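You operate a simulated robot arm through the tools that you are given. There is no shell and no other tool. Be economical: measure what you need, move in short steps, check, and stop when the job is done.

You run a simulated two-armed robot. Do the job below in one go: nothing can be reset, and whatever is moved stays where it is left.

TASK
Pick up the cage from the top of the steel table with one hand, pass it to the other hand and put it on the shelf of the steel table. Set down upright: cage.

It is judged by the outcome, as a careful person would: the job done as asked, and still so three seconds after it is handed in. It fails if anything else is knocked over, pushed out of place, dropped, spilled or broken.

THE ROBOT
Two 7-joint arms with three-finger grippers on one trunk, on a base that drives. Base frame: it is fixed to the floor where the robot stands at the start and does not move with it; the origin is under the middle of the robot, x ahead of it, y to its left, z up; the surface under the hand at the start is at about z = 0.8. Readings come in m, rad, newtons and seconds.
The left shoulder is at the start at [0.09, 0.126, 1.086], the right one opposite. With the tool pointing down near the work surface each hand reaches from about 0.38 to 0.86 m from the robot's upright axis, wherever it stands, measured 20 degrees to its own side. Places, roughly: shelf of the steel table [0.5, 0.1, 0.3]. Payload 2.94 kg a hand.
Tool frame (each hand has its own): the origin (TCP) lies between the finger pads and is the grasp point; the fingertips stand 0.03 m ahead of it; z points along the fingers, y is the line along which they close. Largest opening 0.128 m; the body of the gripper starts 0.093 m behind the TCP.
Orientation is that of the tool frame in the base frame, as a unit quaternion [w, x, y, z]. With the fingers straight down and closing along the base's y, the tool's x points along the base's -x, its y along +y and its z along -z.

THE INTERFACE
- The arms move only by the tool arm_command. It takes "left_deltas", "right_deltas" or both (then of equal length, played together; a hand with none holds still); each is a list of rows, each an object (a shift or turn left out is 0, a gripper value left out holds the last) with "dp": the shift along the base's x, y, z in units of 20 mm (1.0 is 20 mm), a list of three; "angular": the turn, a rotation vector about the base's x, y, z in units of 5 degrees (1.0 is 5 degrees), a list of three; "fingers": the finger opening in m, from 0 to 0.128. In form: [{"dp": [x, y, z], "angular": [rx, ry, rz], "fingers": fingers}, ...]. A call has 1 to 20 rows; each row shifts and turns the commanded pose from where the row before left it. A call with a number of a shift or a turn outside -1 to 1 is refused whole. A row lasts 0.2 s, in which the tool goes at most 0.05 m and 0.15 rad; a call with a longer step from one row to the next is refused whole, and so is a gripper value outside its range. Where a pose cannot be reached the arm comes as near as it can. A force on the tool above 40 N (or 10 N above the force at the start of the call, whichever is more), or a blocked arm, ends the call early, and 0.2 s more pass. The fingers move at their own pace and stop on an object; they squeeze with about 33 N. The grip force told is the motor's: it shows also when the fingers shut on nothing. Time passes only in rows, and 0.2 s behind the last, so rows that do not move let the fingers close. The reply holds the time, the measured pose of the TCP, the force on the tool along the base axes, the opening and the grip force, in the units named above and with some noise, with the torque about the TCP (base axes, N m) and any sound that the robot's microphone picked up.
- Cameras (640 x 400 px; columns grow to the right, rows downward): "scene" is now at [0.2141, 0.0035, 1.2328]; the picture's right is [0.23, -0.97, 0.00], its down [-0.74, -0.17, -0.66] and it looks along [0.64, 0.15, -0.76] (base axes); focal length 214 px, centre (320, 200). "left" rides on the left gripper at [0.069, 0.015, -0.12] in its tool frame; the picture's right is [-0.21, 0.98, 0.00], its down [-0.82, -0.18, -0.54] and it looks along [-0.53, -0.12, 0.84] (tool axes); focal length 251 px, centre (320, 200). "right" rides on the right gripper at [0.069, -0.015, -0.12] in its tool frame; the picture's right is [0.21, 0.98, 0.00], its down [-0.82, 0.18, -0.54] and it looks along [-0.53, 0.12, 0.84] (tool axes); focal length 251 px, centre (320, 200). There is no depth. A picture from a camera that has moved, and an enlarged one, comes with that camera's place and axes in the base frame and with its lens. The place of the scene camera against the robot may be out by one fixed shift of up to 0.018 m in any direction.
- capture(camera): a new picture of that camera. It takes no simulated time.
- lift_body(by): slides the trunk up (or, below 0, down) by that many m; the arms and the scene camera ride with it, the base frame stays. It gives what a move gives, with no picture.
- steer(legs): drives the robot by 1 to 6 legs, each [ahead, left, turn to the left] in m, m and rad, along the robot's own axes; the way and the turn of a leg run together, so that a leg with both is an arc; at most 1.5 m and 3.142 rad a leg. The arms and the cameras ride along, it lands a little off, and it stops where it bumps. It gives what a move gives.
- aim_head(pan, tilt): turns the head with the scene camera to pan (to the left, within 1.396 rad either way) and tilt (down, from -0.506 to 1.204), counted from straight ahead of the robot. It gives what a move gives.
- zoom(camera, box): a new picture of the part [left, top, right, bottom] of that camera's present view, enlarged. It takes no simulated time.
- hand_in(): hands the job in; it is judged then, once.

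Go step by step. Nothing tells you exact positions but the pictures and the camera data: compare them with the known pose of the tool, close in by small moves and look again before you grip or let go. The budget is 120 turns and 92 pictures, counting those below and the enlarged ones. Unless the task says otherwise, let go and move clear before handing in, and close with one line.

The tools are called after "Emit:" by a JSON object that holds its "name" and its "arguments". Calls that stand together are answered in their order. arm_command: Moves the arms, as the interface text tells. Its arguments: {"type":"object","properties":{"left_deltas":{"type":"array"},"right_deltas":{"type":"array"}},"required":[]} The other tools are called the same way: lift_body (by) slides the trunk up or down; steer (legs) drives the base; aim_head (pan, tilt) turns the head that bears the scene camera; capture (camera) takes a picture; zoom (camera, box) takes an enlarged picture of a part of a camera's view; hand_in () hands the job in.

At the start:

```text
time_s: 0.0
left_eef_pos: [0.4834, 0.4092, 1.0789]
left_tcp_rot: [0.0, 0.0, 1.0, -0.001]
left_wrist_force: [-0.6, -0.3, 0.8]
left_ft_torque: [-0.02, 0.0, -0.03]
left_grip_width: 0.1279
left_finger_force: 0.0
right_eef_pos: [0.4832, -0.0676, 1.0501]
right_tcp_rot: [0.001, -0.001, 1.0, 0.001]
right_wrist_force: [0.2, -0.5, 0.3]
right_ft_torque: [0.05, -0.03, -0.01]
right_grip_width: 0.1281
right_finger_force: 0.1
trunk travel left (down, up): [-0.3, 0.247]
robot x, y, heading: [-0.0038, 0.0019, -0.0]
head pan, tilt: [0.216, 0.873]
```

scene: 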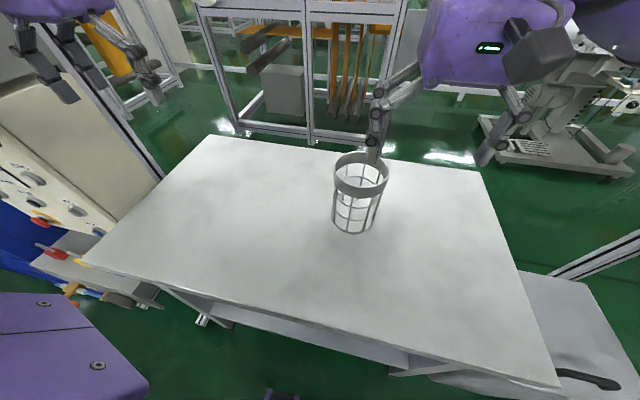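
right: 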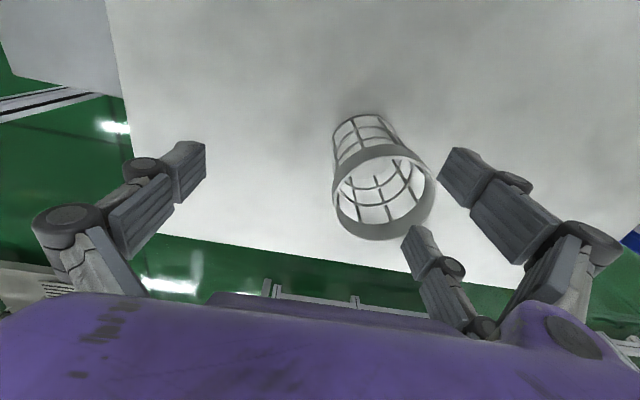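
left: 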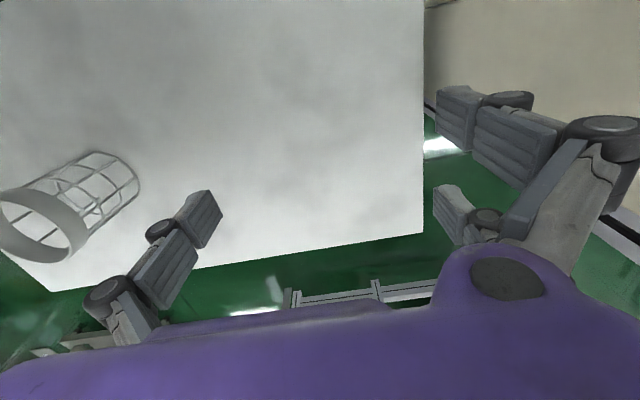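

The cage stands near [0.51, 0.0] on the table top, about 0.18 m tall with a ring of about 0.09 m. I look closer to measure it, and I tilt the head for a wider view.

Emit:
{"name": "zoom", "arguments": {"camera": "scene", "box": [290, 130, 430, 250]}}

Emit:
{"name": "zoom", "arguments": {"camera": "right", "box": [300, 90, 460, 250]}}

```text
3.33 times, centred on (360, 190) of scene
camera zoom: at [0.2141, 0.0035, 1.2328], right [0.23, -0.97, 0.0], down [-0.74, -0.17, -0.66], along [0.64, 0.15, -0.76], focal length 715 px, centre (187, 233)
```

zoom: 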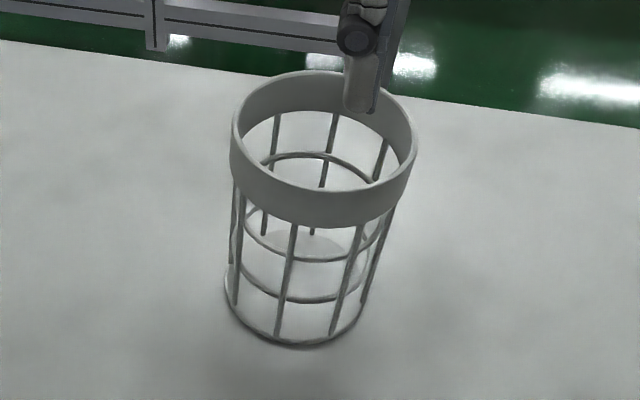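

```text
2.50 times, centred on (380, 170) of right
camera zoom: at [0.4137, -0.0843, 1.1702], right [-0.22, 0.98, 0.0], down [0.82, 0.18, 0.54], along [0.53, 0.12, -0.84], focal length 629 px, centre (170, 275)
```

zoom: 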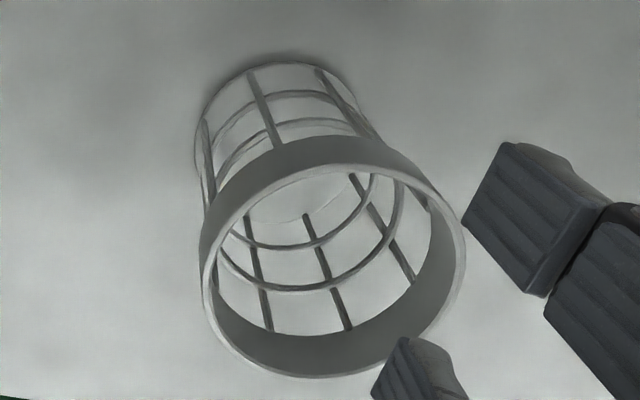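

The cage is a cylinder with a solid band of about 0.095 m diameter on top. I raise the right hand a little, yaw it by 45° so that the left hand can later grip the band crosswise, and centre it above the cage.

Emit:
{"name": "arm_command", "arguments": {"right_deltas": [{"dp": [0, 0, 1], "fingers": 0.128}, {"dp": [0, 0, 1]}, {"dp": [0.3, 0.6, 0], "angular": [0, 0, 1]}, {"dp": [0.3, 0.6, 0], "angular": [0, 0, 1]}, {"dp": [0.3, 0.5, 0], "angular": [0, 0, 1]}, {"dp": [0.3, 0.5, 0], "angular": [0, 0, 1]}, {"dp": [0.2, 0.5, 0], "angular": [0, 0, 1]}, {"dp": [0, 0.5, 0], "angular": [0, 0, 1]}, {"angular": [0, 0, 1]}, {"angular": [0, 0, 1]}, {"angular": [0, 0, 1]}, {}]}}

Emit:
{"name": "capture", "arguments": {"camera": "right"}}

Emit:
{"name": "capture", "arguments": {"camera": "left"}}

Emit:
{"name": "capture", "arguments": {"camera": "scene"}}

```text
time_s: 2.6
left_eef_pos: [0.4832, 0.4097, 1.079]
left_tcp_rot: [0.0, -0.001, 1.0, 0.0]
left_wrist_force: [0.6, 0.3, -0.2]
left_ft_torque: [-0.02, -0.04, 0.01]
left_grip_width: 0.1278
left_finger_force: 0.1
right_eef_pos: [0.5124, -0.0043, 1.0898]
right_tcp_rot: [0.0, -0.384, 0.923, 0.0]
right_wrist_force: [-0.6, -0.8, -0.2]
right_ft_torque: [0.0, -0.03, -0.01]
right_grip_width: 0.128
right_finger_force: 0.0
trunk travel left (down, up): [-0.3, 0.247]
robot x, y, heading: [0.0013, 0.0011, 0.005]
head pan, tilt: [0.216, 0.873]
```

```text
86 pictures are left
camera right: at [0.4739, -0.0646, 1.21], right [-0.84, 0.54, 0.0], down [0.45, 0.71, 0.54], along [0.29, 0.46, -0.84], focal length 251 px, centre (320, 200)
```

right: 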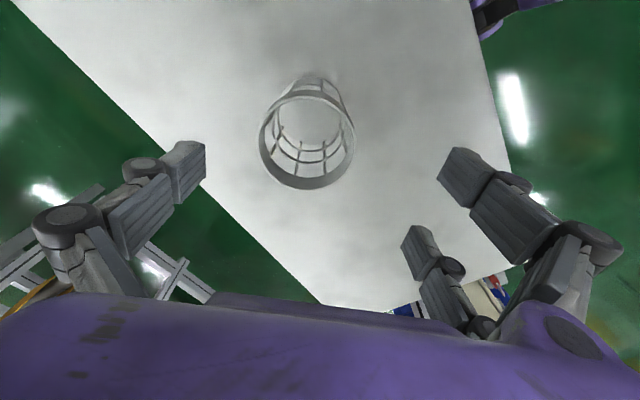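

```text
85 pictures are left
camera left: at [0.4158, 0.4245, 1.1983], right [0.21, 0.98, 0.0], down [0.82, -0.18, 0.54], along [0.53, -0.12, -0.84], focal length 251 px, centre (320, 200)
```

left: 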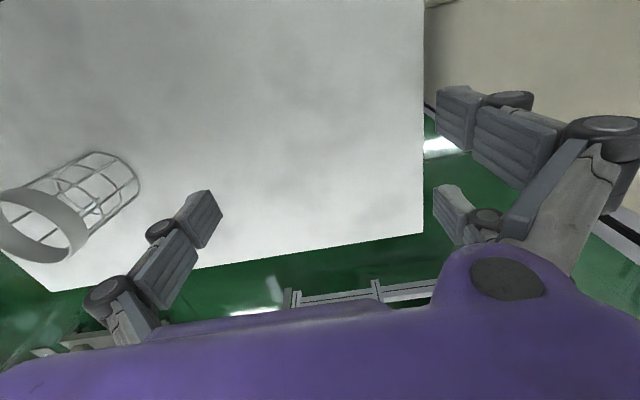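

```text
84 pictures are left
camera scene: at [0.2142, 0.0033, 1.2328], right [0.22, -0.97, 0.0], down [-0.74, -0.17, -0.66], along [0.64, 0.15, -0.76], focal length 214 px, centre (320, 200)
```

scene: 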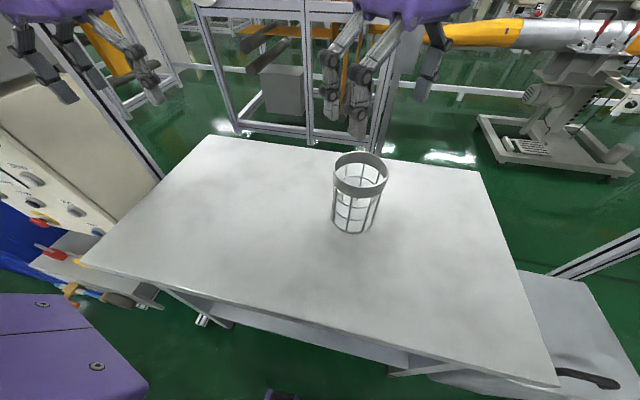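

Triangulating over all the views puts the band top at about [0.537, 0.004, 0.945], with a diameter of 0.10–0.11 m. I centre the right hand there, a bit lower, and look again.

Emit:
{"name": "arm_command", "arguments": {"right_deltas": [{"dp": [0.6, 0.2, 0]}, {"dp": [0.6, 0.2, 0]}, {"dp": [0, 0, -1]}, {"dp": [0, 0, -1]}, {"dp": [0, 0, -0.5]}, {}]}}

Emit:
{"name": "capture", "arguments": {"camera": "right"}}

Emit:
{"name": "zoom", "arguments": {"camera": "scene", "box": [280, 80, 440, 240]}}

Emit:
{"name": "zoom", "arguments": {"camera": "left", "box": [0, 60, 240, 300]}}

```text
time_s: 4.0
left_eef_pos: [0.4841, 0.4091, 1.0802]
left_tcp_rot: [0.0, 0.0, 1.0, 0.0]
left_wrist_force: [0.1, -0.5, -0.4]
left_ft_torque: [-0.04, -0.01, -0.03]
left_grip_width: 0.128
left_finger_force: 0.0
right_eef_pos: [0.536, 0.0023, 1.0412]
right_tcp_rot: [0.001, -0.383, 0.924, 0.0]
right_wrist_force: [0.0, 0.2, -0.6]
right_ft_torque: [-0.07, 0.02, 0.0]
right_grip_width: 0.1282
right_finger_force: 0.1
trunk travel left (down, up): [-0.3, 0.247]
robot x, y, heading: [-0.0029, 0.0035, -0.0]
head pan, tilt: [0.216, 0.873]
```

```text
83 pictures are left
camera right: at [0.4966, -0.0579, 1.16], right [-0.84, 0.54, 0.0], down [0.45, 0.71, 0.54], along [0.29, 0.46, -0.84], focal length 251 px, centre (320, 200)
```

right: 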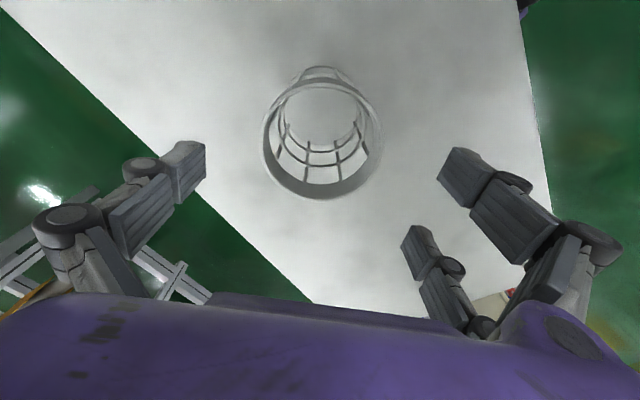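

```text
2.50 times, centred on (360, 160) of scene
camera zoom: at [0.2141, 0.0032, 1.2328], right [0.22, -0.97, 0.0], down [-0.74, -0.17, -0.66], along [0.64, 0.15, -0.76], focal length 536 px, centre (220, 300)
```

zoom: 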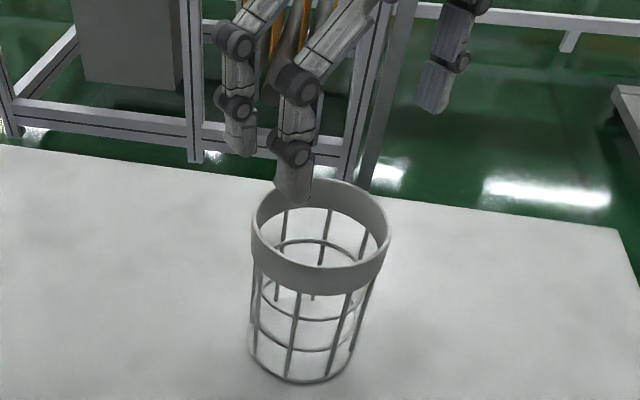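

```text
1.67 times, centred on (120, 180) of left
camera zoom: at [0.4158, 0.4245, 1.1983], right [0.21, 0.98, 0.0], down [0.82, -0.18, 0.54], along [0.53, -0.12, -0.84], focal length 419 px, centre (653, 233)
```

zoom: 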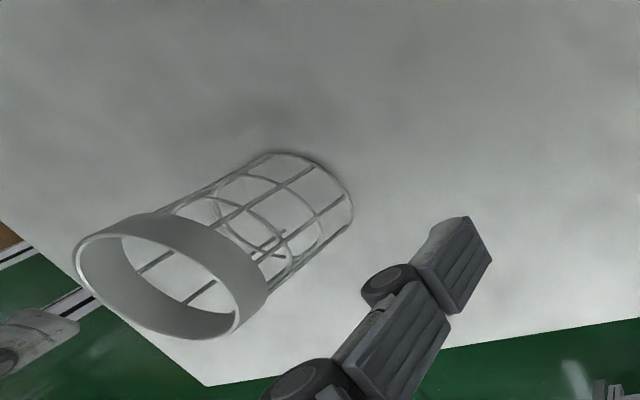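

The hand views agree on a band top at about z 0.948 and a centre at about (0.537, 0.006). I descend around the band with the fingers open.

Emit:
{"name": "arm_command", "arguments": {"right_deltas": [{"dp": [0.05, 0.2, 0]}, {"dp": [0, 0, -0.8]}, {"dp": [0, 0, -0.8]}, {"dp": [0, 0, -0.8]}, {}]}}

Emit:
{"name": "zoom", "arguments": {"camera": "scene", "box": [280, 80, 440, 240]}}

Emit:
{"name": "capture", "arguments": {"camera": "right"}}

```text
time_s: 5.2
left_eef_pos: [0.484, 0.4088, 1.0798]
left_tcp_rot: [0.0, -0.001, 1.0, 0.0]
left_wrist_force: [0.0, -0.4, 0.2]
left_ft_torque: [-0.02, 0.0, -0.01]
left_grip_width: 0.1283
left_finger_force: 0.0
right_eef_pos: [0.536, 0.0079, 0.9936]
right_tcp_rot: [0.001, -0.384, 0.923, -0.001]
right_wrist_force: [-0.1, 1.1, 0.5]
right_ft_torque: [-0.01, 0.02, -0.01]
right_grip_width: 0.1279
right_finger_force: 0.1
trunk travel left (down, up): [-0.3, 0.247]
robot x, y, heading: [0.001, 0.0004, 0.001]
head pan, tilt: [0.216, 0.873]
```

```text
2.50 times, centred on (360, 160) of scene
camera zoom: at [0.214, 0.0032, 1.2328], right [0.22, -0.97, 0.0], down [-0.74, -0.17, -0.66], along [0.64, 0.15, -0.76], focal length 536 px, centre (220, 300)
```

zoom: 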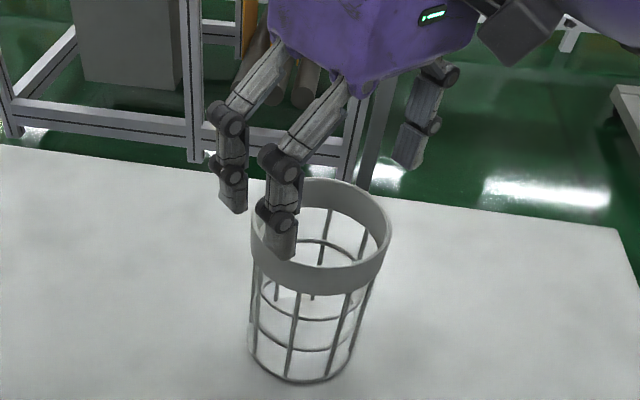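

```text
79 pictures are left
camera right: at [0.497, -0.0542, 1.1129], right [-0.84, 0.54, 0.0], down [0.45, 0.71, 0.54], along [0.29, 0.46, -0.84], focal length 251 px, centre (320, 200)
```

right: 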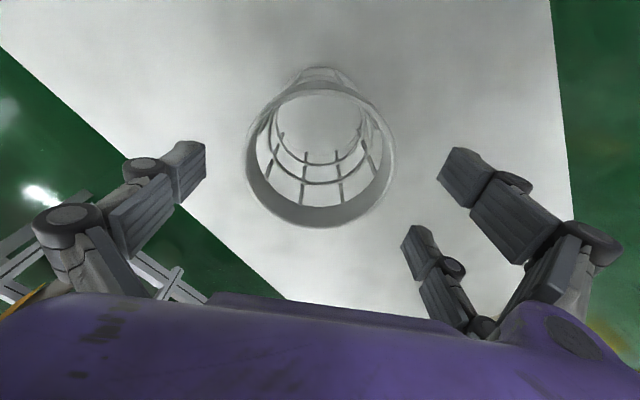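

The hand is aligned within a few millimetres. I go down until the fingertips overlap the band.

Emit:
{"name": "arm_command", "arguments": {"right_deltas": [{"dp": [-0.05, -0.12, -0.5]}, {"dp": [0, 0, -0.6]}, {"dp": [0, 0, -0.6]}, {}]}}

Emit:
{"name": "zoom", "arguments": {"camera": "scene", "box": [280, 80, 440, 240]}}

Emit:
{"name": "capture", "arguments": {"camera": "right"}}

```text
time_s: 6.2
left_eef_pos: [0.4834, 0.4104, 1.0794]
left_tcp_rot: [0.0, 0.0, 1.0, 0.0]
left_wrist_force: [0.4, 0.3, -0.1]
left_ft_torque: [0.02, -0.03, 0.02]
left_grip_width: 0.128
left_finger_force: 0.0
right_eef_pos: [0.5348, 0.0057, 0.9567]
right_tcp_rot: [0.001, -0.384, 0.923, 0.0]
right_wrist_force: [0.9, -0.4, 0.4]
right_ft_torque: [-0.01, 0.01, -0.01]
right_grip_width: 0.1278
right_finger_force: 0.0
trunk travel left (down, up): [-0.3, 0.247]
robot x, y, heading: [-0.0005, 0.0019, 0.0]
head pan, tilt: [0.216, 0.873]
```

```text
2.50 times, centred on (360, 160) of scene
camera zoom: at [0.2141, 0.0032, 1.2328], right [0.22, -0.97, 0.0], down [-0.74, -0.17, -0.66], along [0.64, 0.15, -0.76], focal length 536 px, centre (220, 300)
```

zoom: 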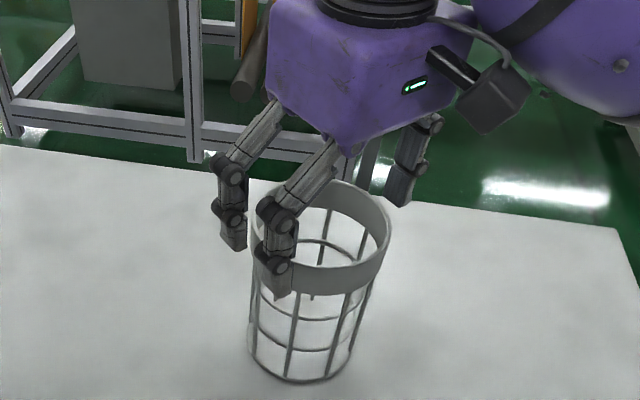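

```text
77 pictures are left
camera right: at [0.4968, -0.0556, 1.0771], right [-0.84, 0.54, 0.0], down [0.45, 0.71, 0.54], along [0.29, 0.46, -0.84], focal length 251 px, centre (320, 200)
```

right: 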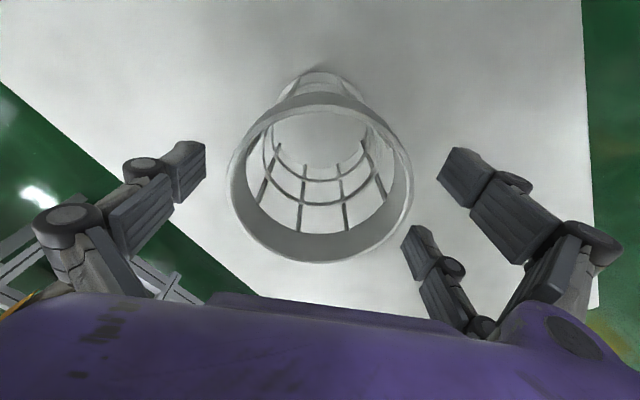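

The fingers straddle the band. I lower by 5 mm and close.

Emit:
{"name": "arm_command", "arguments": {"right_deltas": [{"dp": [0, 0, -0.25]}, {"fingers": 0.09}, {}, {}, {}]}}

Emit:
{"name": "zoom", "arguments": {"camera": "scene", "box": [280, 80, 440, 240]}}

Emit:
{"name": "capture", "arguments": {"camera": "right"}}

```text
time_s: 7.4
left_eef_pos: [0.4834, 0.4103, 1.0797]
left_tcp_rot: [0.0, 0.0, 1.0, -0.001]
left_wrist_force: [0.0, -0.1, -0.3]
left_ft_torque: [0.01, 0.04, -0.01]
left_grip_width: 0.1281
left_finger_force: 0.0
right_eef_pos: [0.5352, 0.0049, 0.9531]
right_tcp_rot: [0.002, -0.383, 0.924, 0.001]
right_wrist_force: [1.3, 0.5, 5.5]
right_ft_torque: [0.31, 0.09, -0.04]
right_grip_width: 0.1069
right_finger_force: 32.9
trunk travel left (down, up): [-0.3, 0.247]
robot x, y, heading: [-0.0005, 0.0024, 0.003]
head pan, tilt: [0.216, 0.873]
```

```text
2.50 times, centred on (360, 160) of scene
camera zoom: at [0.214, 0.003, 1.2328], right [0.22, -0.98, 0.0], down [-0.74, -0.17, -0.66], along [0.64, 0.14, -0.76], focal length 536 px, centre (220, 300)
```

zoom: 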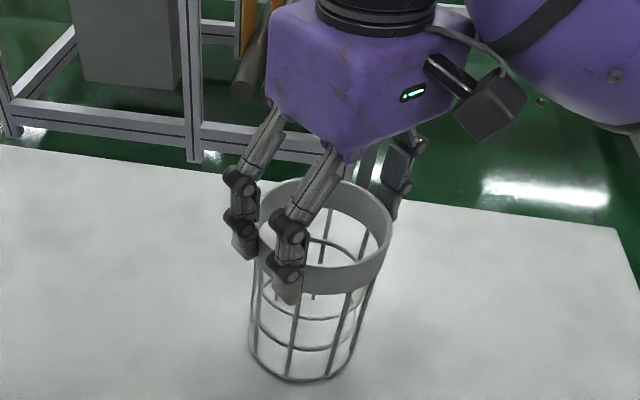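

```text
75 pictures are left
camera right: at [0.4965, -0.056, 1.0728], right [-0.84, 0.54, 0.0], down [0.45, 0.71, 0.54], along [0.29, 0.46, -0.84], focal length 251 px, centre (320, 200)
```

right: 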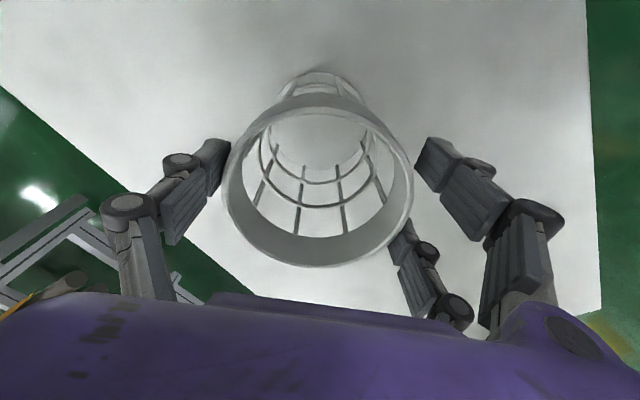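

The right hand holds the band (width 0.107 m, 33 N). I lift the cage and carry it to a hand-over spot near (0.62, 0.06).

Emit:
{"name": "arm_command", "arguments": {"right_deltas": [{"dp": [0, 0, 0.4]}, {"dp": [0, 0, 0.6]}, {"dp": [0, 0, 1]}, {"dp": [0, 0, 1]}, {"dp": [0, 0, 1]}, {"dp": [0, 0, 1]}, {"dp": [0, 0, 1]}, {"dp": [1, 0.7, 0.5]}, {"dp": [1, 0.7, 0]}, {"dp": [1, 0.7, 0]}, {"dp": [1, 0.7, 0]}, {}]}}

Emit:
{"name": "capture", "arguments": {"camera": "scene"}}

```text
time_s: 10.0
left_eef_pos: [0.4841, 0.41, 1.0804]
left_tcp_rot: [0.0, 0.0, 1.0, 0.0]
left_wrist_force: [-0.5, 0.4, 0.4]
left_ft_torque: [0.0, 0.01, 0.03]
left_grip_width: 0.1282
left_finger_force: 0.0
right_eef_pos: [0.6154, 0.0605, 1.0826]
right_tcp_rot: [0.0, -0.383, 0.924, 0.0]
right_wrist_force: [0.6, 0.3, -1.6]
right_ft_torque: [-0.02, 0.01, 0.0]
right_grip_width: 0.1071
right_finger_force: 32.4
trunk travel left (down, up): [-0.3, 0.247]
robot x, y, heading: [0.0023, -0.0032, -0.002]
head pan, tilt: [0.216, 0.873]
```

```text
74 pictures are left
camera scene: at [0.2141, 0.0024, 1.2327], right [0.22, -0.98, 0.0], down [-0.74, -0.17, -0.66], along [0.64, 0.14, -0.76], focal length 214 px, centre (320, 200)
```

scene: 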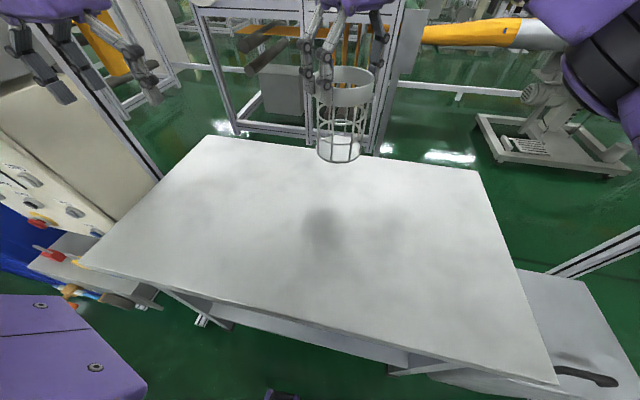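

The cage is lifted and held firmly, and it is light. I now pitch the left hand forward to horizontal, well away from the cage.

Emit:
{"name": "arm_command", "arguments": {"left_deltas": [{"dp": [0.3, 0, 0], "angular": [0, -1, 0]}, {"dp": [0.3, 0, 0], "angular": [0, -1, 0]}, {"dp": [0.3, 0, 0], "angular": [0, -1, 0]}, {"dp": [0.3, 0, 0], "angular": [0, -1, 0]}, {"angular": [0, -1, 0]}, {"angular": [0, -1, 0]}, {"angular": [0, -1, 0]}, {"angular": [0, -1, 0]}, {"angular": [0, -1, 0]}, {"angular": [0, -1, 0]}, {"angular": [0, -1, 0]}, {"angular": [0, -1, 0]}, {"angular": [0, -1, 0]}, {"angular": [0, -1, 0]}, {"angular": [0, -1, 0]}, {"angular": [0, -1, 0]}, {"angular": [0, -1, 0]}, {"angular": [0, -1, 0]}, {}]}}

Emit:
{"name": "capture", "arguments": {"camera": "scene"}}

```text
time_s: 14.0
left_eef_pos: [0.521, 0.4118, 1.0721]
left_tcp_rot: [0.707, 0.0, 0.707, -0.001]
left_wrist_force: [-1.3, -0.4, -0.5]
left_ft_torque: [0.01, -0.04, 0.02]
left_grip_width: 0.128
left_finger_force: 0.1
left hand out of reach, approached as far as the arm can: row 14, 15, 16
right_eef_pos: [0.6144, 0.0595, 1.0828]
right_tcp_rot: [0.001, -0.383, 0.924, 0.0]
right_wrist_force: [0.0, -0.3, -1.7]
right_ft_torque: [-0.03, 0.01, -0.01]
right_grip_width: 0.1069
right_finger_force: 33.3
trunk travel left (down, up): [-0.3, 0.247]
robot x, y, heading: [-0.0019, -0.0013, 0.001]
head pan, tilt: [0.216, 0.873]
```

```text
73 pictures are left
camera scene: at [0.2136, 0.0023, 1.2314], right [0.22, -0.98, 0.0], down [-0.75, -0.16, -0.64], along [0.63, 0.14, -0.77], focal length 214 px, centre (320, 200)
```

scene: 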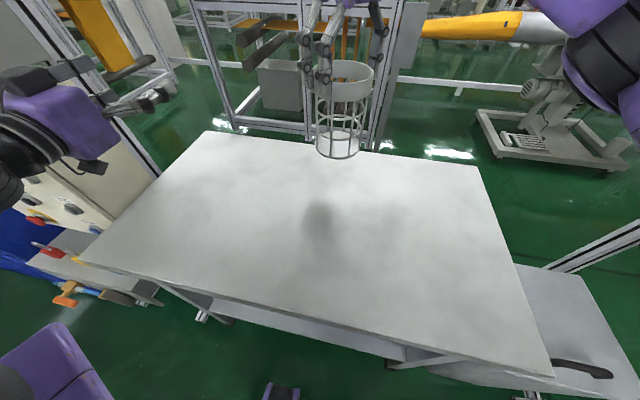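

The left hand is now horizontal. I yaw it 45° toward the cage and bring it to a standoff.

Emit:
{"name": "arm_command", "arguments": {"left_deltas": [{"dp": [0, -0.9, 0], "angular": [0, 0, -1]}, {"dp": [0, -0.9, 0], "angular": [0, 0, -1]}, {"dp": [0, -0.9, 0], "angular": [0, 0, -1]}, {"dp": [0, -0.9, 0], "angular": [0, 0, -1]}, {"dp": [0, -0.9, 0], "angular": [0, 0, -1]}, {"dp": [0, -0.9, 0], "angular": [0, 0, -1]}, {"dp": [0, -0.9, 0], "angular": [0, 0, -1]}, {"dp": [0, -0.9, -0.3], "angular": [0, 0, -1]}, {"dp": [0, -0.9, -0.3], "angular": [0, 0, -1]}, {"dp": [-0.5, -0.9, 0]}, {"dp": [-0.5, -0.9, 0]}, {}]}}

Emit:
{"name": "capture", "arguments": {"camera": "scene"}}

Emit:
{"name": "capture", "arguments": {"camera": "left"}}

Emit:
{"name": "capture", "arguments": {"camera": "right"}}

```text
time_s: 16.6
left_eef_pos: [0.5214, 0.2083, 1.0592]
left_tcp_rot: [0.652, 0.27, 0.654, -0.27]
left_wrist_force: [-0.1, -0.1, 0.4]
left_ft_torque: [-0.03, 0.04, -0.02]
left_grip_width: 0.1278
left_finger_force: 0.0
left hand out of reach, approached as far as the arm can: row 5
right_eef_pos: [0.6146, 0.0603, 1.0828]
right_tcp_rot: [0.001, -0.383, 0.924, 0.001]
right_wrist_force: [0.5, -0.2, -2.4]
right_ft_torque: [-0.02, 0.02, -0.03]
right_grip_width: 0.1067
right_finger_force: 33.0
trunk travel left (down, up): [-0.3, 0.247]
robot x, y, heading: [0.0009, -0.0014, 0.002]
head pan, tilt: [0.216, 0.873]
```

```text
72 pictures are left
camera scene: at [0.2067, 0.035, 1.2433], right [0.58, -0.81, 0.0], down [-0.54, -0.39, -0.75], along [0.61, 0.44, -0.66], focal length 214 px, centre (320, 200)
```

scene: 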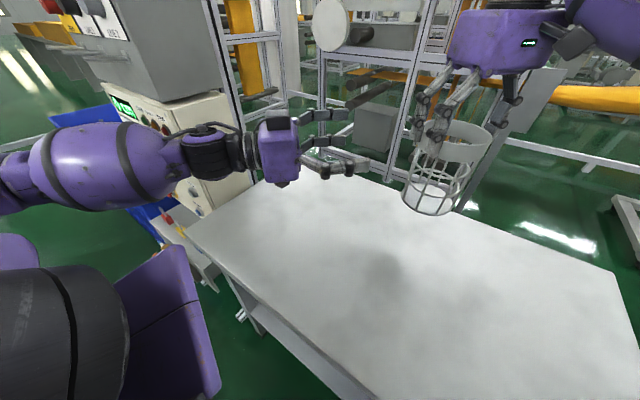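

```text
71 pictures are left
camera left: at [0.4479, 0.3033, 0.99], right [0.69, 0.69, 0.21], down [-0.51, 0.25, 0.82], along [0.51, -0.68, 0.53], focal length 251 px, centre (320, 200)
```

left: 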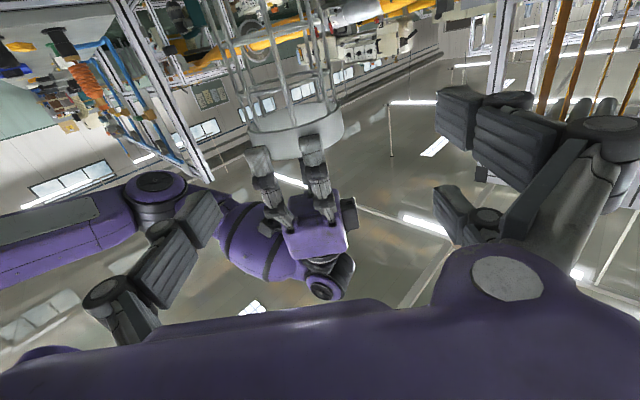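

```text
70 pictures are left
camera right: at [0.5762, -0.0001, 1.203], right [-0.84, 0.54, 0.0], down [0.45, 0.71, 0.54], along [0.29, 0.46, -0.84], focal length 251 px, centre (320, 200)
```

right: 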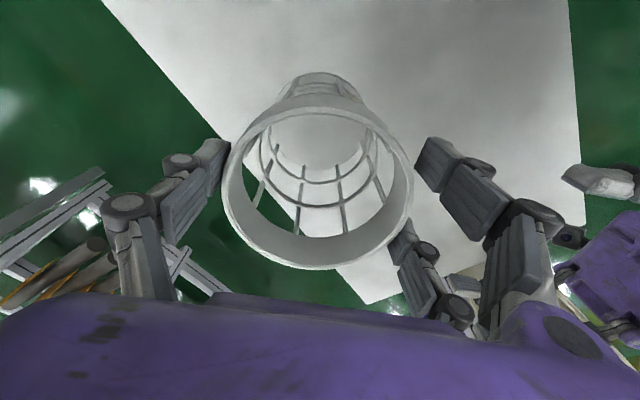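

Both hands are aligned in height. I shift the left hand sideways by about 39 mm to line it up with the cage axis, then approach partway and look.

Emit:
{"name": "arm_command", "arguments": {"left_deltas": [{"dp": [-0.7, -0.7, 0.1]}, {"dp": [-0.67, -0.67, 0]}, {"dp": [0.7, -0.7, 0]}, {"dp": [0.7, -0.7, 0]}, {"dp": [0.7, -0.7, 0]}, {}]}}

Emit:
{"name": "capture", "arguments": {"camera": "scene"}}

Emit:
{"name": "capture", "arguments": {"camera": "left"}}

Emit:
{"name": "capture", "arguments": {"camera": "right"}}

```text
time_s: 18.0
left_eef_pos: [0.5178, 0.1522, 1.0682]
left_tcp_rot: [0.65, 0.286, 0.639, -0.294]
left_wrist_force: [-1.3, -0.5, -0.8]
left_ft_torque: [0.02, -0.02, 0.04]
left_grip_width: 0.128
left_finger_force: 0.0
left hand out of reach, approached as far as the arm can: row 2, 4, 5
right_eef_pos: [0.6151, 0.0603, 1.0829]
right_tcp_rot: [0.002, -0.383, 0.924, 0.001]
right_wrist_force: [-0.5, -0.5, -2.6]
right_ft_torque: [0.01, 0.03, 0.03]
right_grip_width: 0.107
right_finger_force: 33.2
trunk travel left (down, up): [-0.3, 0.247]
robot x, y, heading: [-0.0004, -0.0006, 0.001]
head pan, tilt: [0.216, 0.873]
```

```text
69 pictures are left
camera scene: at [0.2025, 0.0367, 1.2396], right [0.62, -0.79, 0.0], down [-0.55, -0.43, -0.72], along [0.56, 0.44, -0.7], focal length 214 px, centre (320, 200)
```

scene: 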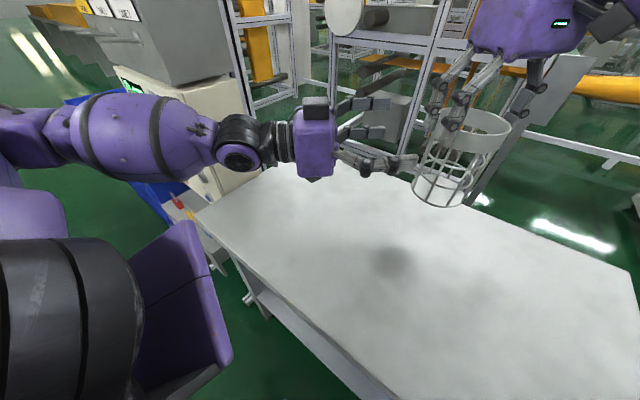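

```text
68 pictures are left
camera left: at [0.4508, 0.2497, 0.9965], right [0.73, 0.65, 0.21], down [-0.5, 0.3, 0.81], along [0.46, -0.7, 0.54], focal length 251 px, centre (320, 200)
```

left: 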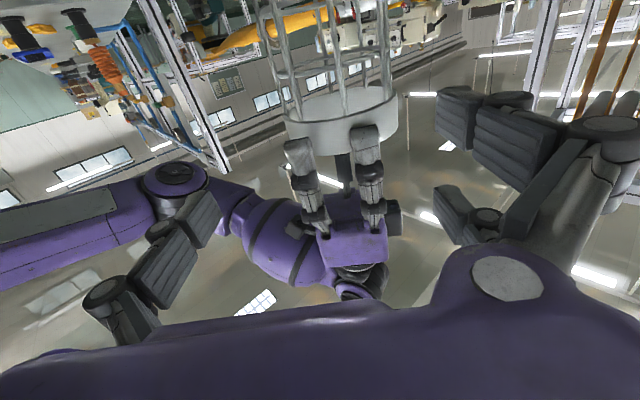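

```text
67 pictures are left
camera right: at [0.5757, 0.0, 1.2033], right [-0.84, 0.54, 0.0], down [0.45, 0.71, 0.54], along [0.29, 0.46, -0.84], focal length 251 px, centre (320, 200)
```

right: 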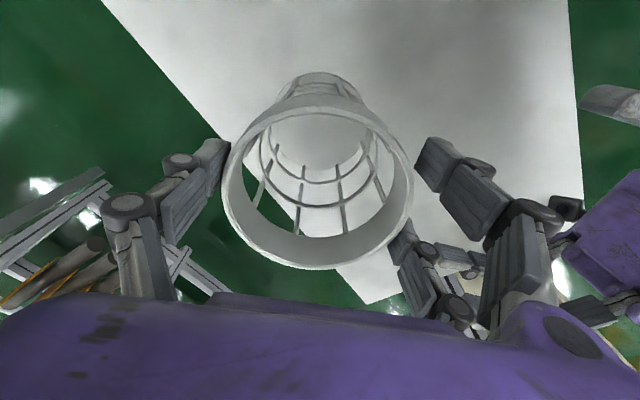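

The left arm is cramped there, so I move the cage further out and left to about (0.68, 0.12) and bring the left hand onto the matching line.

Emit:
{"name": "arm_command", "arguments": {"right_deltas": [{"dp": [0.8, 0.75, 0]}, {"dp": [0.8, 0.75, 0]}, {"dp": [0.8, 0.75, 0]}, {"dp": [0.8, 0.75, 0]}, {}, {}], "left_deltas": [{}, {"dp": [0.3, 0.8, 0]}, {"dp": [0.3, 0.8, 0]}, {"dp": [0.4, 0.8, 0]}, {"dp": [0.6, 0.8, 0]}, {}]}}

Emit:
{"name": "capture", "arguments": {"camera": "left"}}

```text
time_s: 19.4
left_eef_pos: [0.5744, 0.21, 1.0627]
left_tcp_rot: [0.653, 0.271, 0.653, -0.271]
left_wrist_force: [-0.2, 0.8, -0.7]
left_ft_torque: [-0.03, -0.01, 0.04]
left_grip_width: 0.1281
left_finger_force: 0.1
right_eef_pos: [0.6782, 0.1214, 1.0835]
right_tcp_rot: [0.001, -0.384, 0.924, 0.001]
right_wrist_force: [0.0, 0.4, -2.1]
right_ft_torque: [-0.04, -0.03, 0.01]
right_grip_width: 0.1067
right_finger_force: 32.8
trunk travel left (down, up): [-0.3, 0.247]
robot x, y, heading: [-0.0013, 0.0022, 0.002]
head pan, tilt: [0.216, 0.873]
```

```text
66 pictures are left
camera left: at [0.5013, 0.3045, 0.993], right [0.69, 0.69, 0.21], down [-0.51, 0.26, 0.82], along [0.51, -0.68, 0.53], focal length 251 px, centre (320, 200)
```

left: 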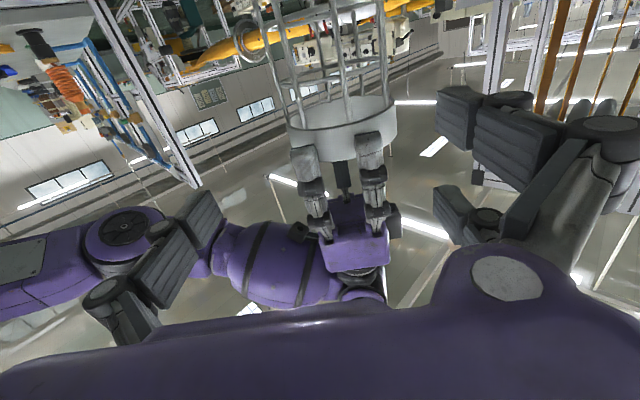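

The orientation is now exact. I correct sideways by 11 mm, go 70 mm closer, and check the alignment.

Emit:
{"name": "arm_command", "arguments": {"left_deltas": [{"dp": [0.38, 0.38, 0]}, {"dp": [0.6, -0.6, 0]}, {"dp": [0.6, -0.6, 0]}, {"dp": [0.6, -0.6, 0]}, {"dp": [0.6, -0.6, 0]}, {}]}}

Emit:
{"name": "capture", "arguments": {"camera": "left"}}

Emit:
{"name": "capture", "arguments": {"camera": "scene"}}

Emit:
{"name": "capture", "arguments": {"camera": "right"}}

```text
time_s: 20.8
left_eef_pos: [0.6298, 0.1697, 1.0619]
left_tcp_rot: [0.654, 0.27, 0.654, -0.27]
left_wrist_force: [0.0, -0.7, -0.7]
left_ft_torque: [0.01, -0.01, 0.01]
left_grip_width: 0.1282
left_finger_force: 0.0
right_eef_pos: [0.6779, 0.1208, 1.0848]
right_tcp_rot: [0.0, -0.384, 0.923, 0.0]
right_wrist_force: [-0.5, -0.6, -2.1]
right_ft_torque: [-0.03, 0.01, -0.03]
right_grip_width: 0.1068
right_finger_force: 32.7
trunk travel left (down, up): [-0.3, 0.247]
robot x, y, heading: [-0.0003, 0.002, 0.001]
head pan, tilt: [0.216, 0.873]
```

```text
65 pictures are left
camera left: at [0.5568, 0.2646, 0.9917], right [0.69, 0.69, 0.21], down [-0.51, 0.25, 0.82], along [0.51, -0.68, 0.53], focal length 251 px, centre (320, 200)
```

left: 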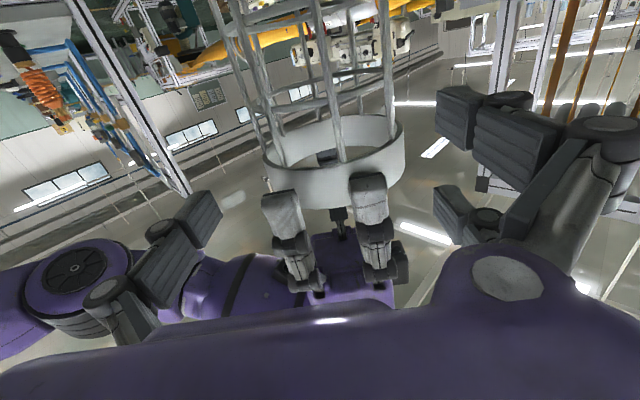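

```text
64 pictures are left
camera scene: at [0.2133, 0.0025, 1.2315], right [0.22, -0.98, 0.0], down [-0.75, -0.17, -0.64], along [0.63, 0.14, -0.77], focal length 214 px, centre (320, 200)
```

scene: 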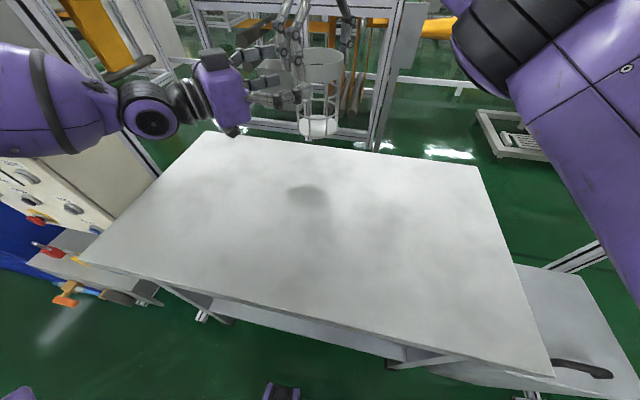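

```text
63 pictures are left
camera right: at [0.6401, 0.0609, 1.2037], right [-0.84, 0.54, 0.0], down [0.45, 0.71, 0.54], along [0.29, 0.46, -0.84], focal length 251 px, centre (320, 200)
```

right: 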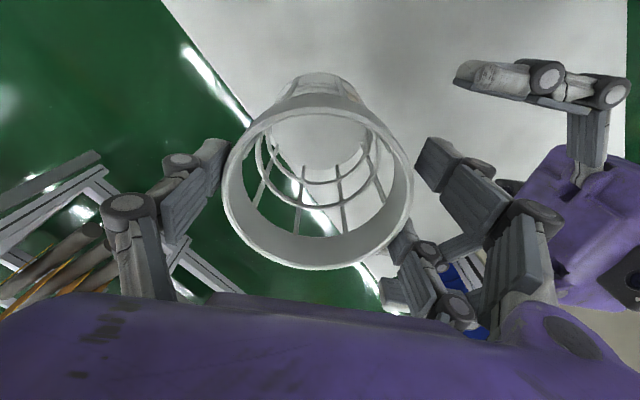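

The lateral alignment agrees within a few millimetres, with a hint that the cage lies slightly to the + side. I nudge by 4 mm, advance 40 mm and look again.

Emit:
{"name": "arm_command", "arguments": {"left_deltas": [{"dp": [0.15, 0.15, 0]}, {"dp": [0.5, -0.5, 0]}, {"dp": [0.5, -0.5, 0]}, {"dp": [0.4, -0.4, 0]}, {}]}}

Emit:
{"name": "capture", "arguments": {"camera": "left"}}

Emit:
{"name": "capture", "arguments": {"camera": "right"}}

Emit:
{"name": "zoom", "arguments": {"camera": "scene", "box": [200, 0, 400, 160]}}

```text
time_s: 22.0
left_eef_pos: [0.6611, 0.1442, 1.0614]
left_tcp_rot: [0.653, 0.271, 0.653, -0.271]
left_wrist_force: [0.4, 0.6, 0.1]
left_ft_torque: [-0.01, -0.01, 0.0]
left_grip_width: 0.1279
left_finger_force: 0.0
right_eef_pos: [0.6785, 0.1203, 1.0832]
right_tcp_rot: [0.001, -0.383, 0.924, 0.0]
right_wrist_force: [1.4, 0.4, -2.1]
right_ft_torque: [-0.02, 0.04, 0.02]
right_grip_width: 0.107
right_finger_force: 32.9
trunk travel left (down, up): [-0.3, 0.247]
robot x, y, heading: [-0.0, -0.0023, 0.003]
head pan, tilt: [0.216, 0.873]
```

```text
62 pictures are left
camera left: at [0.5877, 0.2389, 0.992], right [0.69, 0.69, 0.21], down [-0.51, 0.25, 0.82], along [0.51, -0.68, 0.53], focal length 251 px, centre (320, 200)
```

left: 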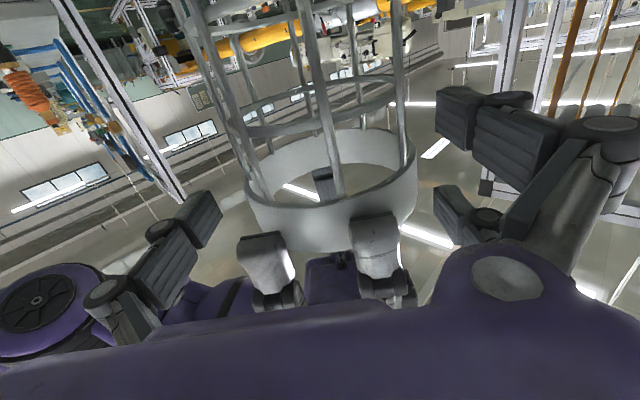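

```text
61 pictures are left
camera right: at [0.6402, 0.0608, 1.2036], right [-0.84, 0.54, 0.0], down [0.45, 0.71, 0.54], along [0.29, 0.46, -0.84], focal length 251 px, centre (320, 200)
```

right: 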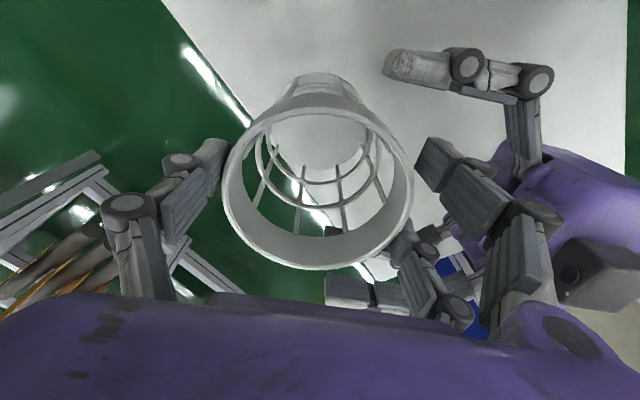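

```text
2.50 times, centred on (300, 80) of scene
camera zoom: at [0.2135, 0.0025, 1.2314], right [0.22, -0.98, 0.0], down [-0.75, -0.17, -0.64], along [0.63, 0.14, -0.77], focal length 536 px, centre (370, 500)
```

zoom: 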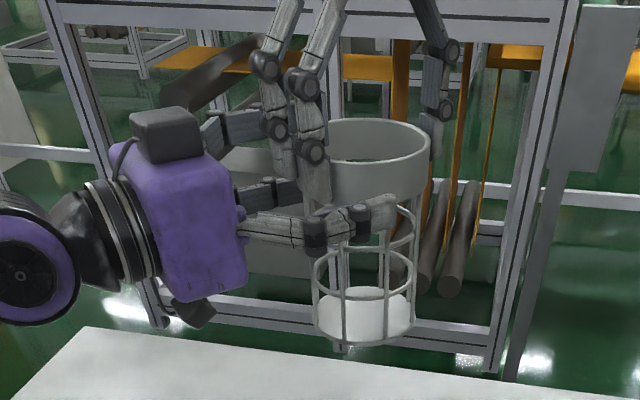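

Visually the cage is centred between the left fingers and the band sits about 5 mm above the hand's mid-plane. I raise 5 mm, advance the last 29 mm, and check.

Emit:
{"name": "arm_command", "arguments": {"left_deltas": [{"dp": [0, 0, 0.27]}, {"dp": [0.5, -0.5, 0]}, {"dp": [0.5, -0.5, 0]}, {}]}}

Emit:
{"name": "capture", "arguments": {"camera": "left"}}

Emit:
{"name": "zoom", "arguments": {"camera": "scene", "box": [200, 0, 400, 160]}}

```text
time_s: 23.0
left_eef_pos: [0.6822, 0.123, 1.0682]
left_tcp_rot: [0.653, 0.27, 0.653, -0.27]
left_wrist_force: [-0.1, -0.6, 0.1]
left_ft_torque: [0.0, -0.02, -0.01]
left_grip_width: 0.128
left_finger_force: 0.1
right_eef_pos: [0.6794, 0.1213, 1.0827]
right_tcp_rot: [0.0, -0.383, 0.924, 0.001]
right_wrist_force: [-0.6, 0.4, -2.0]
right_ft_torque: [-0.02, 0.01, -0.04]
right_grip_width: 0.1068
right_finger_force: 32.9
trunk travel left (down, up): [-0.3, 0.247]
robot x, y, heading: [-0.0036, 0.0022, -0.001]
head pan, tilt: [0.216, 0.873]
```

```text
59 pictures are left
camera left: at [0.6083, 0.2191, 0.998], right [0.69, 0.69, 0.21], down [-0.51, 0.25, 0.82], along [0.51, -0.68, 0.53], focal length 251 px, centre (320, 200)
```

left: 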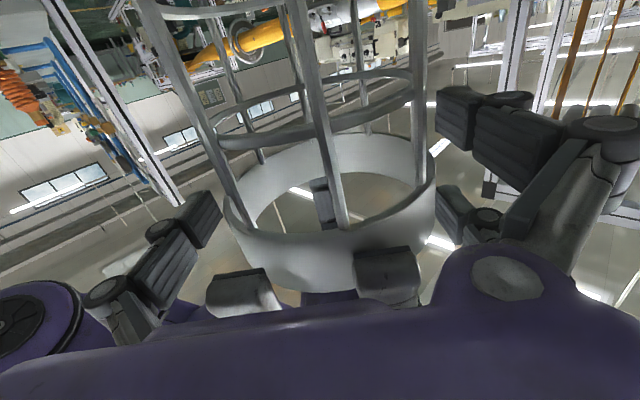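

```text
2.50 times, centred on (300, 80) of scene
camera zoom: at [0.2134, 0.0025, 1.2314], right [0.22, -0.98, 0.0], down [-0.75, -0.17, -0.64], along [0.63, 0.14, -0.77], focal length 536 px, centre (370, 500)
```

zoom: 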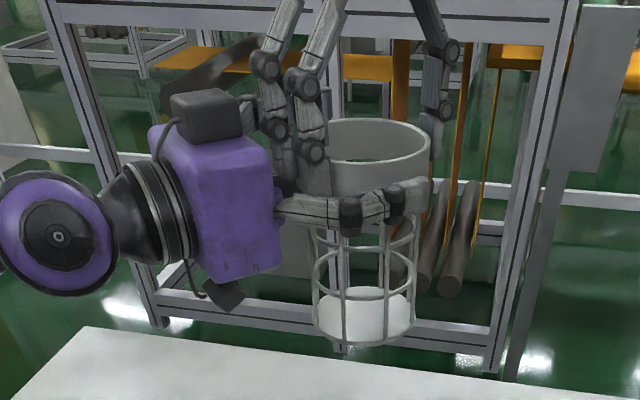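

The cage is centred between the left fingers with no contact forces. I close the left hand on the band.

Emit:
{"name": "arm_command", "arguments": {"left_deltas": [{"fingers": 0.09}, {}, {}, {}]}}

Emit:
{"name": "capture", "arguments": {"camera": "left"}}

```text
time_s: 24.0
left_eef_pos: [0.6825, 0.1265, 1.0662]
left_tcp_rot: [0.654, 0.269, 0.654, -0.268]
left_wrist_force: [4.9, 25.9, -0.6]
left_ft_torque: [-0.22, -0.09, 0.42]
left_grip_width: 0.1078
left_finger_force: 32.8
right_eef_pos: [0.6795, 0.1189, 1.0841]
right_tcp_rot: [0.0, -0.381, 0.924, -0.001]
right_wrist_force: [-5.3, -25.8, 0.2]
right_ft_torque: [-0.18, 0.23, -0.45]
right_grip_width: 0.1067
right_finger_force: 32.6
trunk travel left (down, up): [-0.3, 0.247]
robot x, y, heading: [-0.0004, -0.0023, -0.002]
head pan, tilt: [0.216, 0.873]
```

```text
57 pictures are left
camera left: at [0.6092, 0.2207, 0.9978], right [0.69, 0.69, 0.22], down [-0.51, 0.25, 0.82], along [0.52, -0.68, 0.53], focal length 251 px, centre (320, 200)
```

left: 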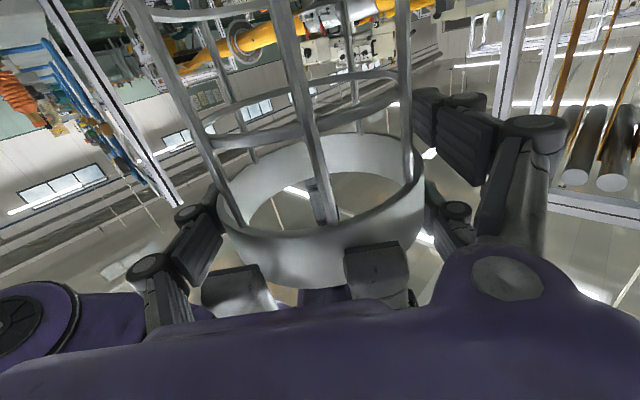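

The left hand has the band too (0.108 m, 33 N), with about 26 N between the hands. I relax that by a few millimetres before releasing the right.

Emit:
{"name": "arm_command", "arguments": {"left_deltas": [{"dp": [0.02, 0.1, 0]}, {"dp": [0.02, 0.1, 0]}, {}]}}

```text
time_s: 24.8
left_eef_pos: [0.6816, 0.1276, 1.0678]
left_tcp_rot: [0.653, 0.271, 0.653, -0.271]
left_wrist_force: [-0.2, 14.9, -0.8]
left_ft_torque: [0.31, -0.19, 0.5]
left_grip_width: 0.1076
left_finger_force: 32.8
right_eef_pos: [0.6797, 0.1214, 1.0838]
right_tcp_rot: [0.001, -0.384, 0.923, 0.0]
right_wrist_force: [-0.5, -15.6, 1.3]
right_ft_torque: [-0.54, 0.21, -0.54]
right_grip_width: 0.1065
right_finger_force: 33.4
trunk travel left (down, up): [-0.3, 0.247]
robot x, y, heading: [0.0001, -0.0036, -0.001]
head pan, tilt: [0.216, 0.873]
```

Emit:
{"name": "arm_command", "arguments": {"left_deltas": [{"dp": [0, 0.12, 0]}, {"dp": [0, 0.12, 0]}, {}]}}

```text
time_s: 25.6
left_eef_pos: [0.6809, 0.13, 1.0679]
left_tcp_rot: [0.653, 0.271, 0.653, -0.272]
left_wrist_force: [3.4, -14.3, -0.2]
left_ft_torque: [0.47, -0.31, 0.43]
left_grip_width: 0.1074
left_finger_force: 32.8
right_eef_pos: [0.6772, 0.1234, 1.0837]
right_tcp_rot: [0.003, -0.386, 0.922, 0.002]
right_wrist_force: [-2.6, 13.9, 1.9]
right_ft_torque: [-0.34, 0.32, -0.4]
right_grip_width: 0.1065
right_finger_force: 33.1
trunk travel left (down, up): [-0.3, 0.247]
robot x, y, heading: [0.0008, -0.0007, -0.0]
head pan, tilt: [0.216, 0.873]
```

The force has swung to the other side, so I go back half a step, then open the right hand and let it rise clear.

Emit:
{"name": "arm_command", "arguments": {"left_deltas": [{"dp": [-0.04, -0.12, 0]}, {}]}}

Emit:
{"name": "arm_command", "arguments": {"right_deltas": [{"fingers": 0.112}, {"fingers": 0.118}, {"fingers": 0.124}, {}]}}

Emit:
{"name": "zoom", "arguments": {"camera": "scene", "box": [200, 0, 400, 160]}}

Emit:
{"name": "capture", "arguments": {"camera": "right"}}

```text
time_s: 26.2
left_eef_pos: [0.6798, 0.1304, 1.0691]
left_tcp_rot: [0.653, 0.271, 0.653, -0.272]
left_wrist_force: [9.8, -18.8, -1.1]
left_ft_torque: [-0.27, 0.4, -0.61]
left_grip_width: 0.1074
left_finger_force: 32.9
right_eef_pos: [0.6774, 0.1223, 1.084]
right_tcp_rot: [0.001, -0.384, 0.923, 0.002]
right_wrist_force: [-10.2, 18.1, 0.1]
right_ft_torque: [0.56, -0.22, 0.72]
right_grip_width: 0.1068
right_finger_force: 33.1
trunk travel left (down, up): [-0.3, 0.247]
robot x, y, heading: [-0.0002, 0.0001, -0.001]
head pan, tilt: [0.216, 0.873]
```

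```text
time_s: 27.2
left_eef_pos: [0.6804, 0.1306, 1.0682]
left_tcp_rot: [0.653, 0.27, 0.653, -0.27]
left_wrist_force: [0.3, -0.1, 0.2]
left_ft_torque: [-0.01, -0.03, 0.05]
left_grip_width: 0.1077
left_finger_force: 33.0
right_eef_pos: [0.6792, 0.122, 1.0835]
right_tcp_rot: [0.001, -0.383, 0.924, 0.0]
right_wrist_force: [0.5, 0.4, 0.4]
right_ft_torque: [0.05, 0.0, 0.0]
right_grip_width: 0.124
right_finger_force: 0.0
trunk travel left (down, up): [-0.3, 0.247]
robot x, y, heading: [-0.0017, -0.0019, 0.005]
head pan, tilt: [0.216, 0.873]
```

```text
2.50 times, centred on (300, 80) of scene
camera zoom: at [0.2137, 0.0024, 1.2314], right [0.22, -0.98, 0.0], down [-0.75, -0.17, -0.64], along [0.63, 0.14, -0.77], focal length 536 px, centre (370, 500)
```

zoom: 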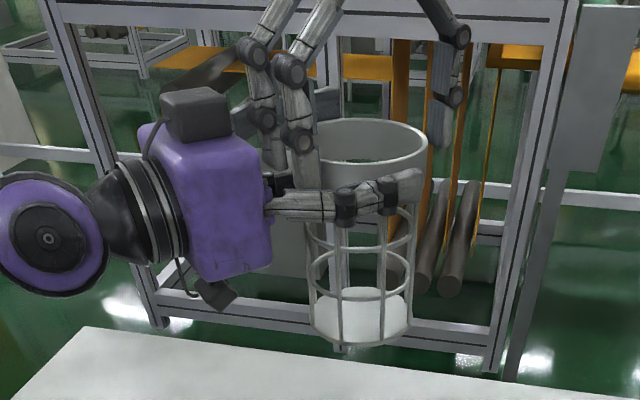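

```text
55 pictures are left
camera right: at [0.6405, 0.0605, 1.2036], right [-0.84, 0.54, 0.0], down [0.45, 0.71, 0.54], along [0.29, 0.46, -0.84], focal length 251 px, centre (320, 200)
```

right: 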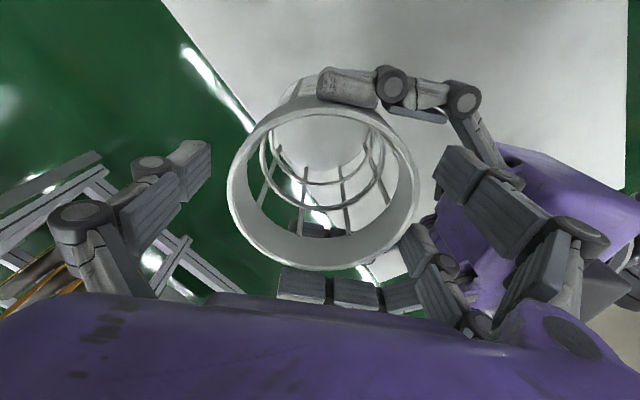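

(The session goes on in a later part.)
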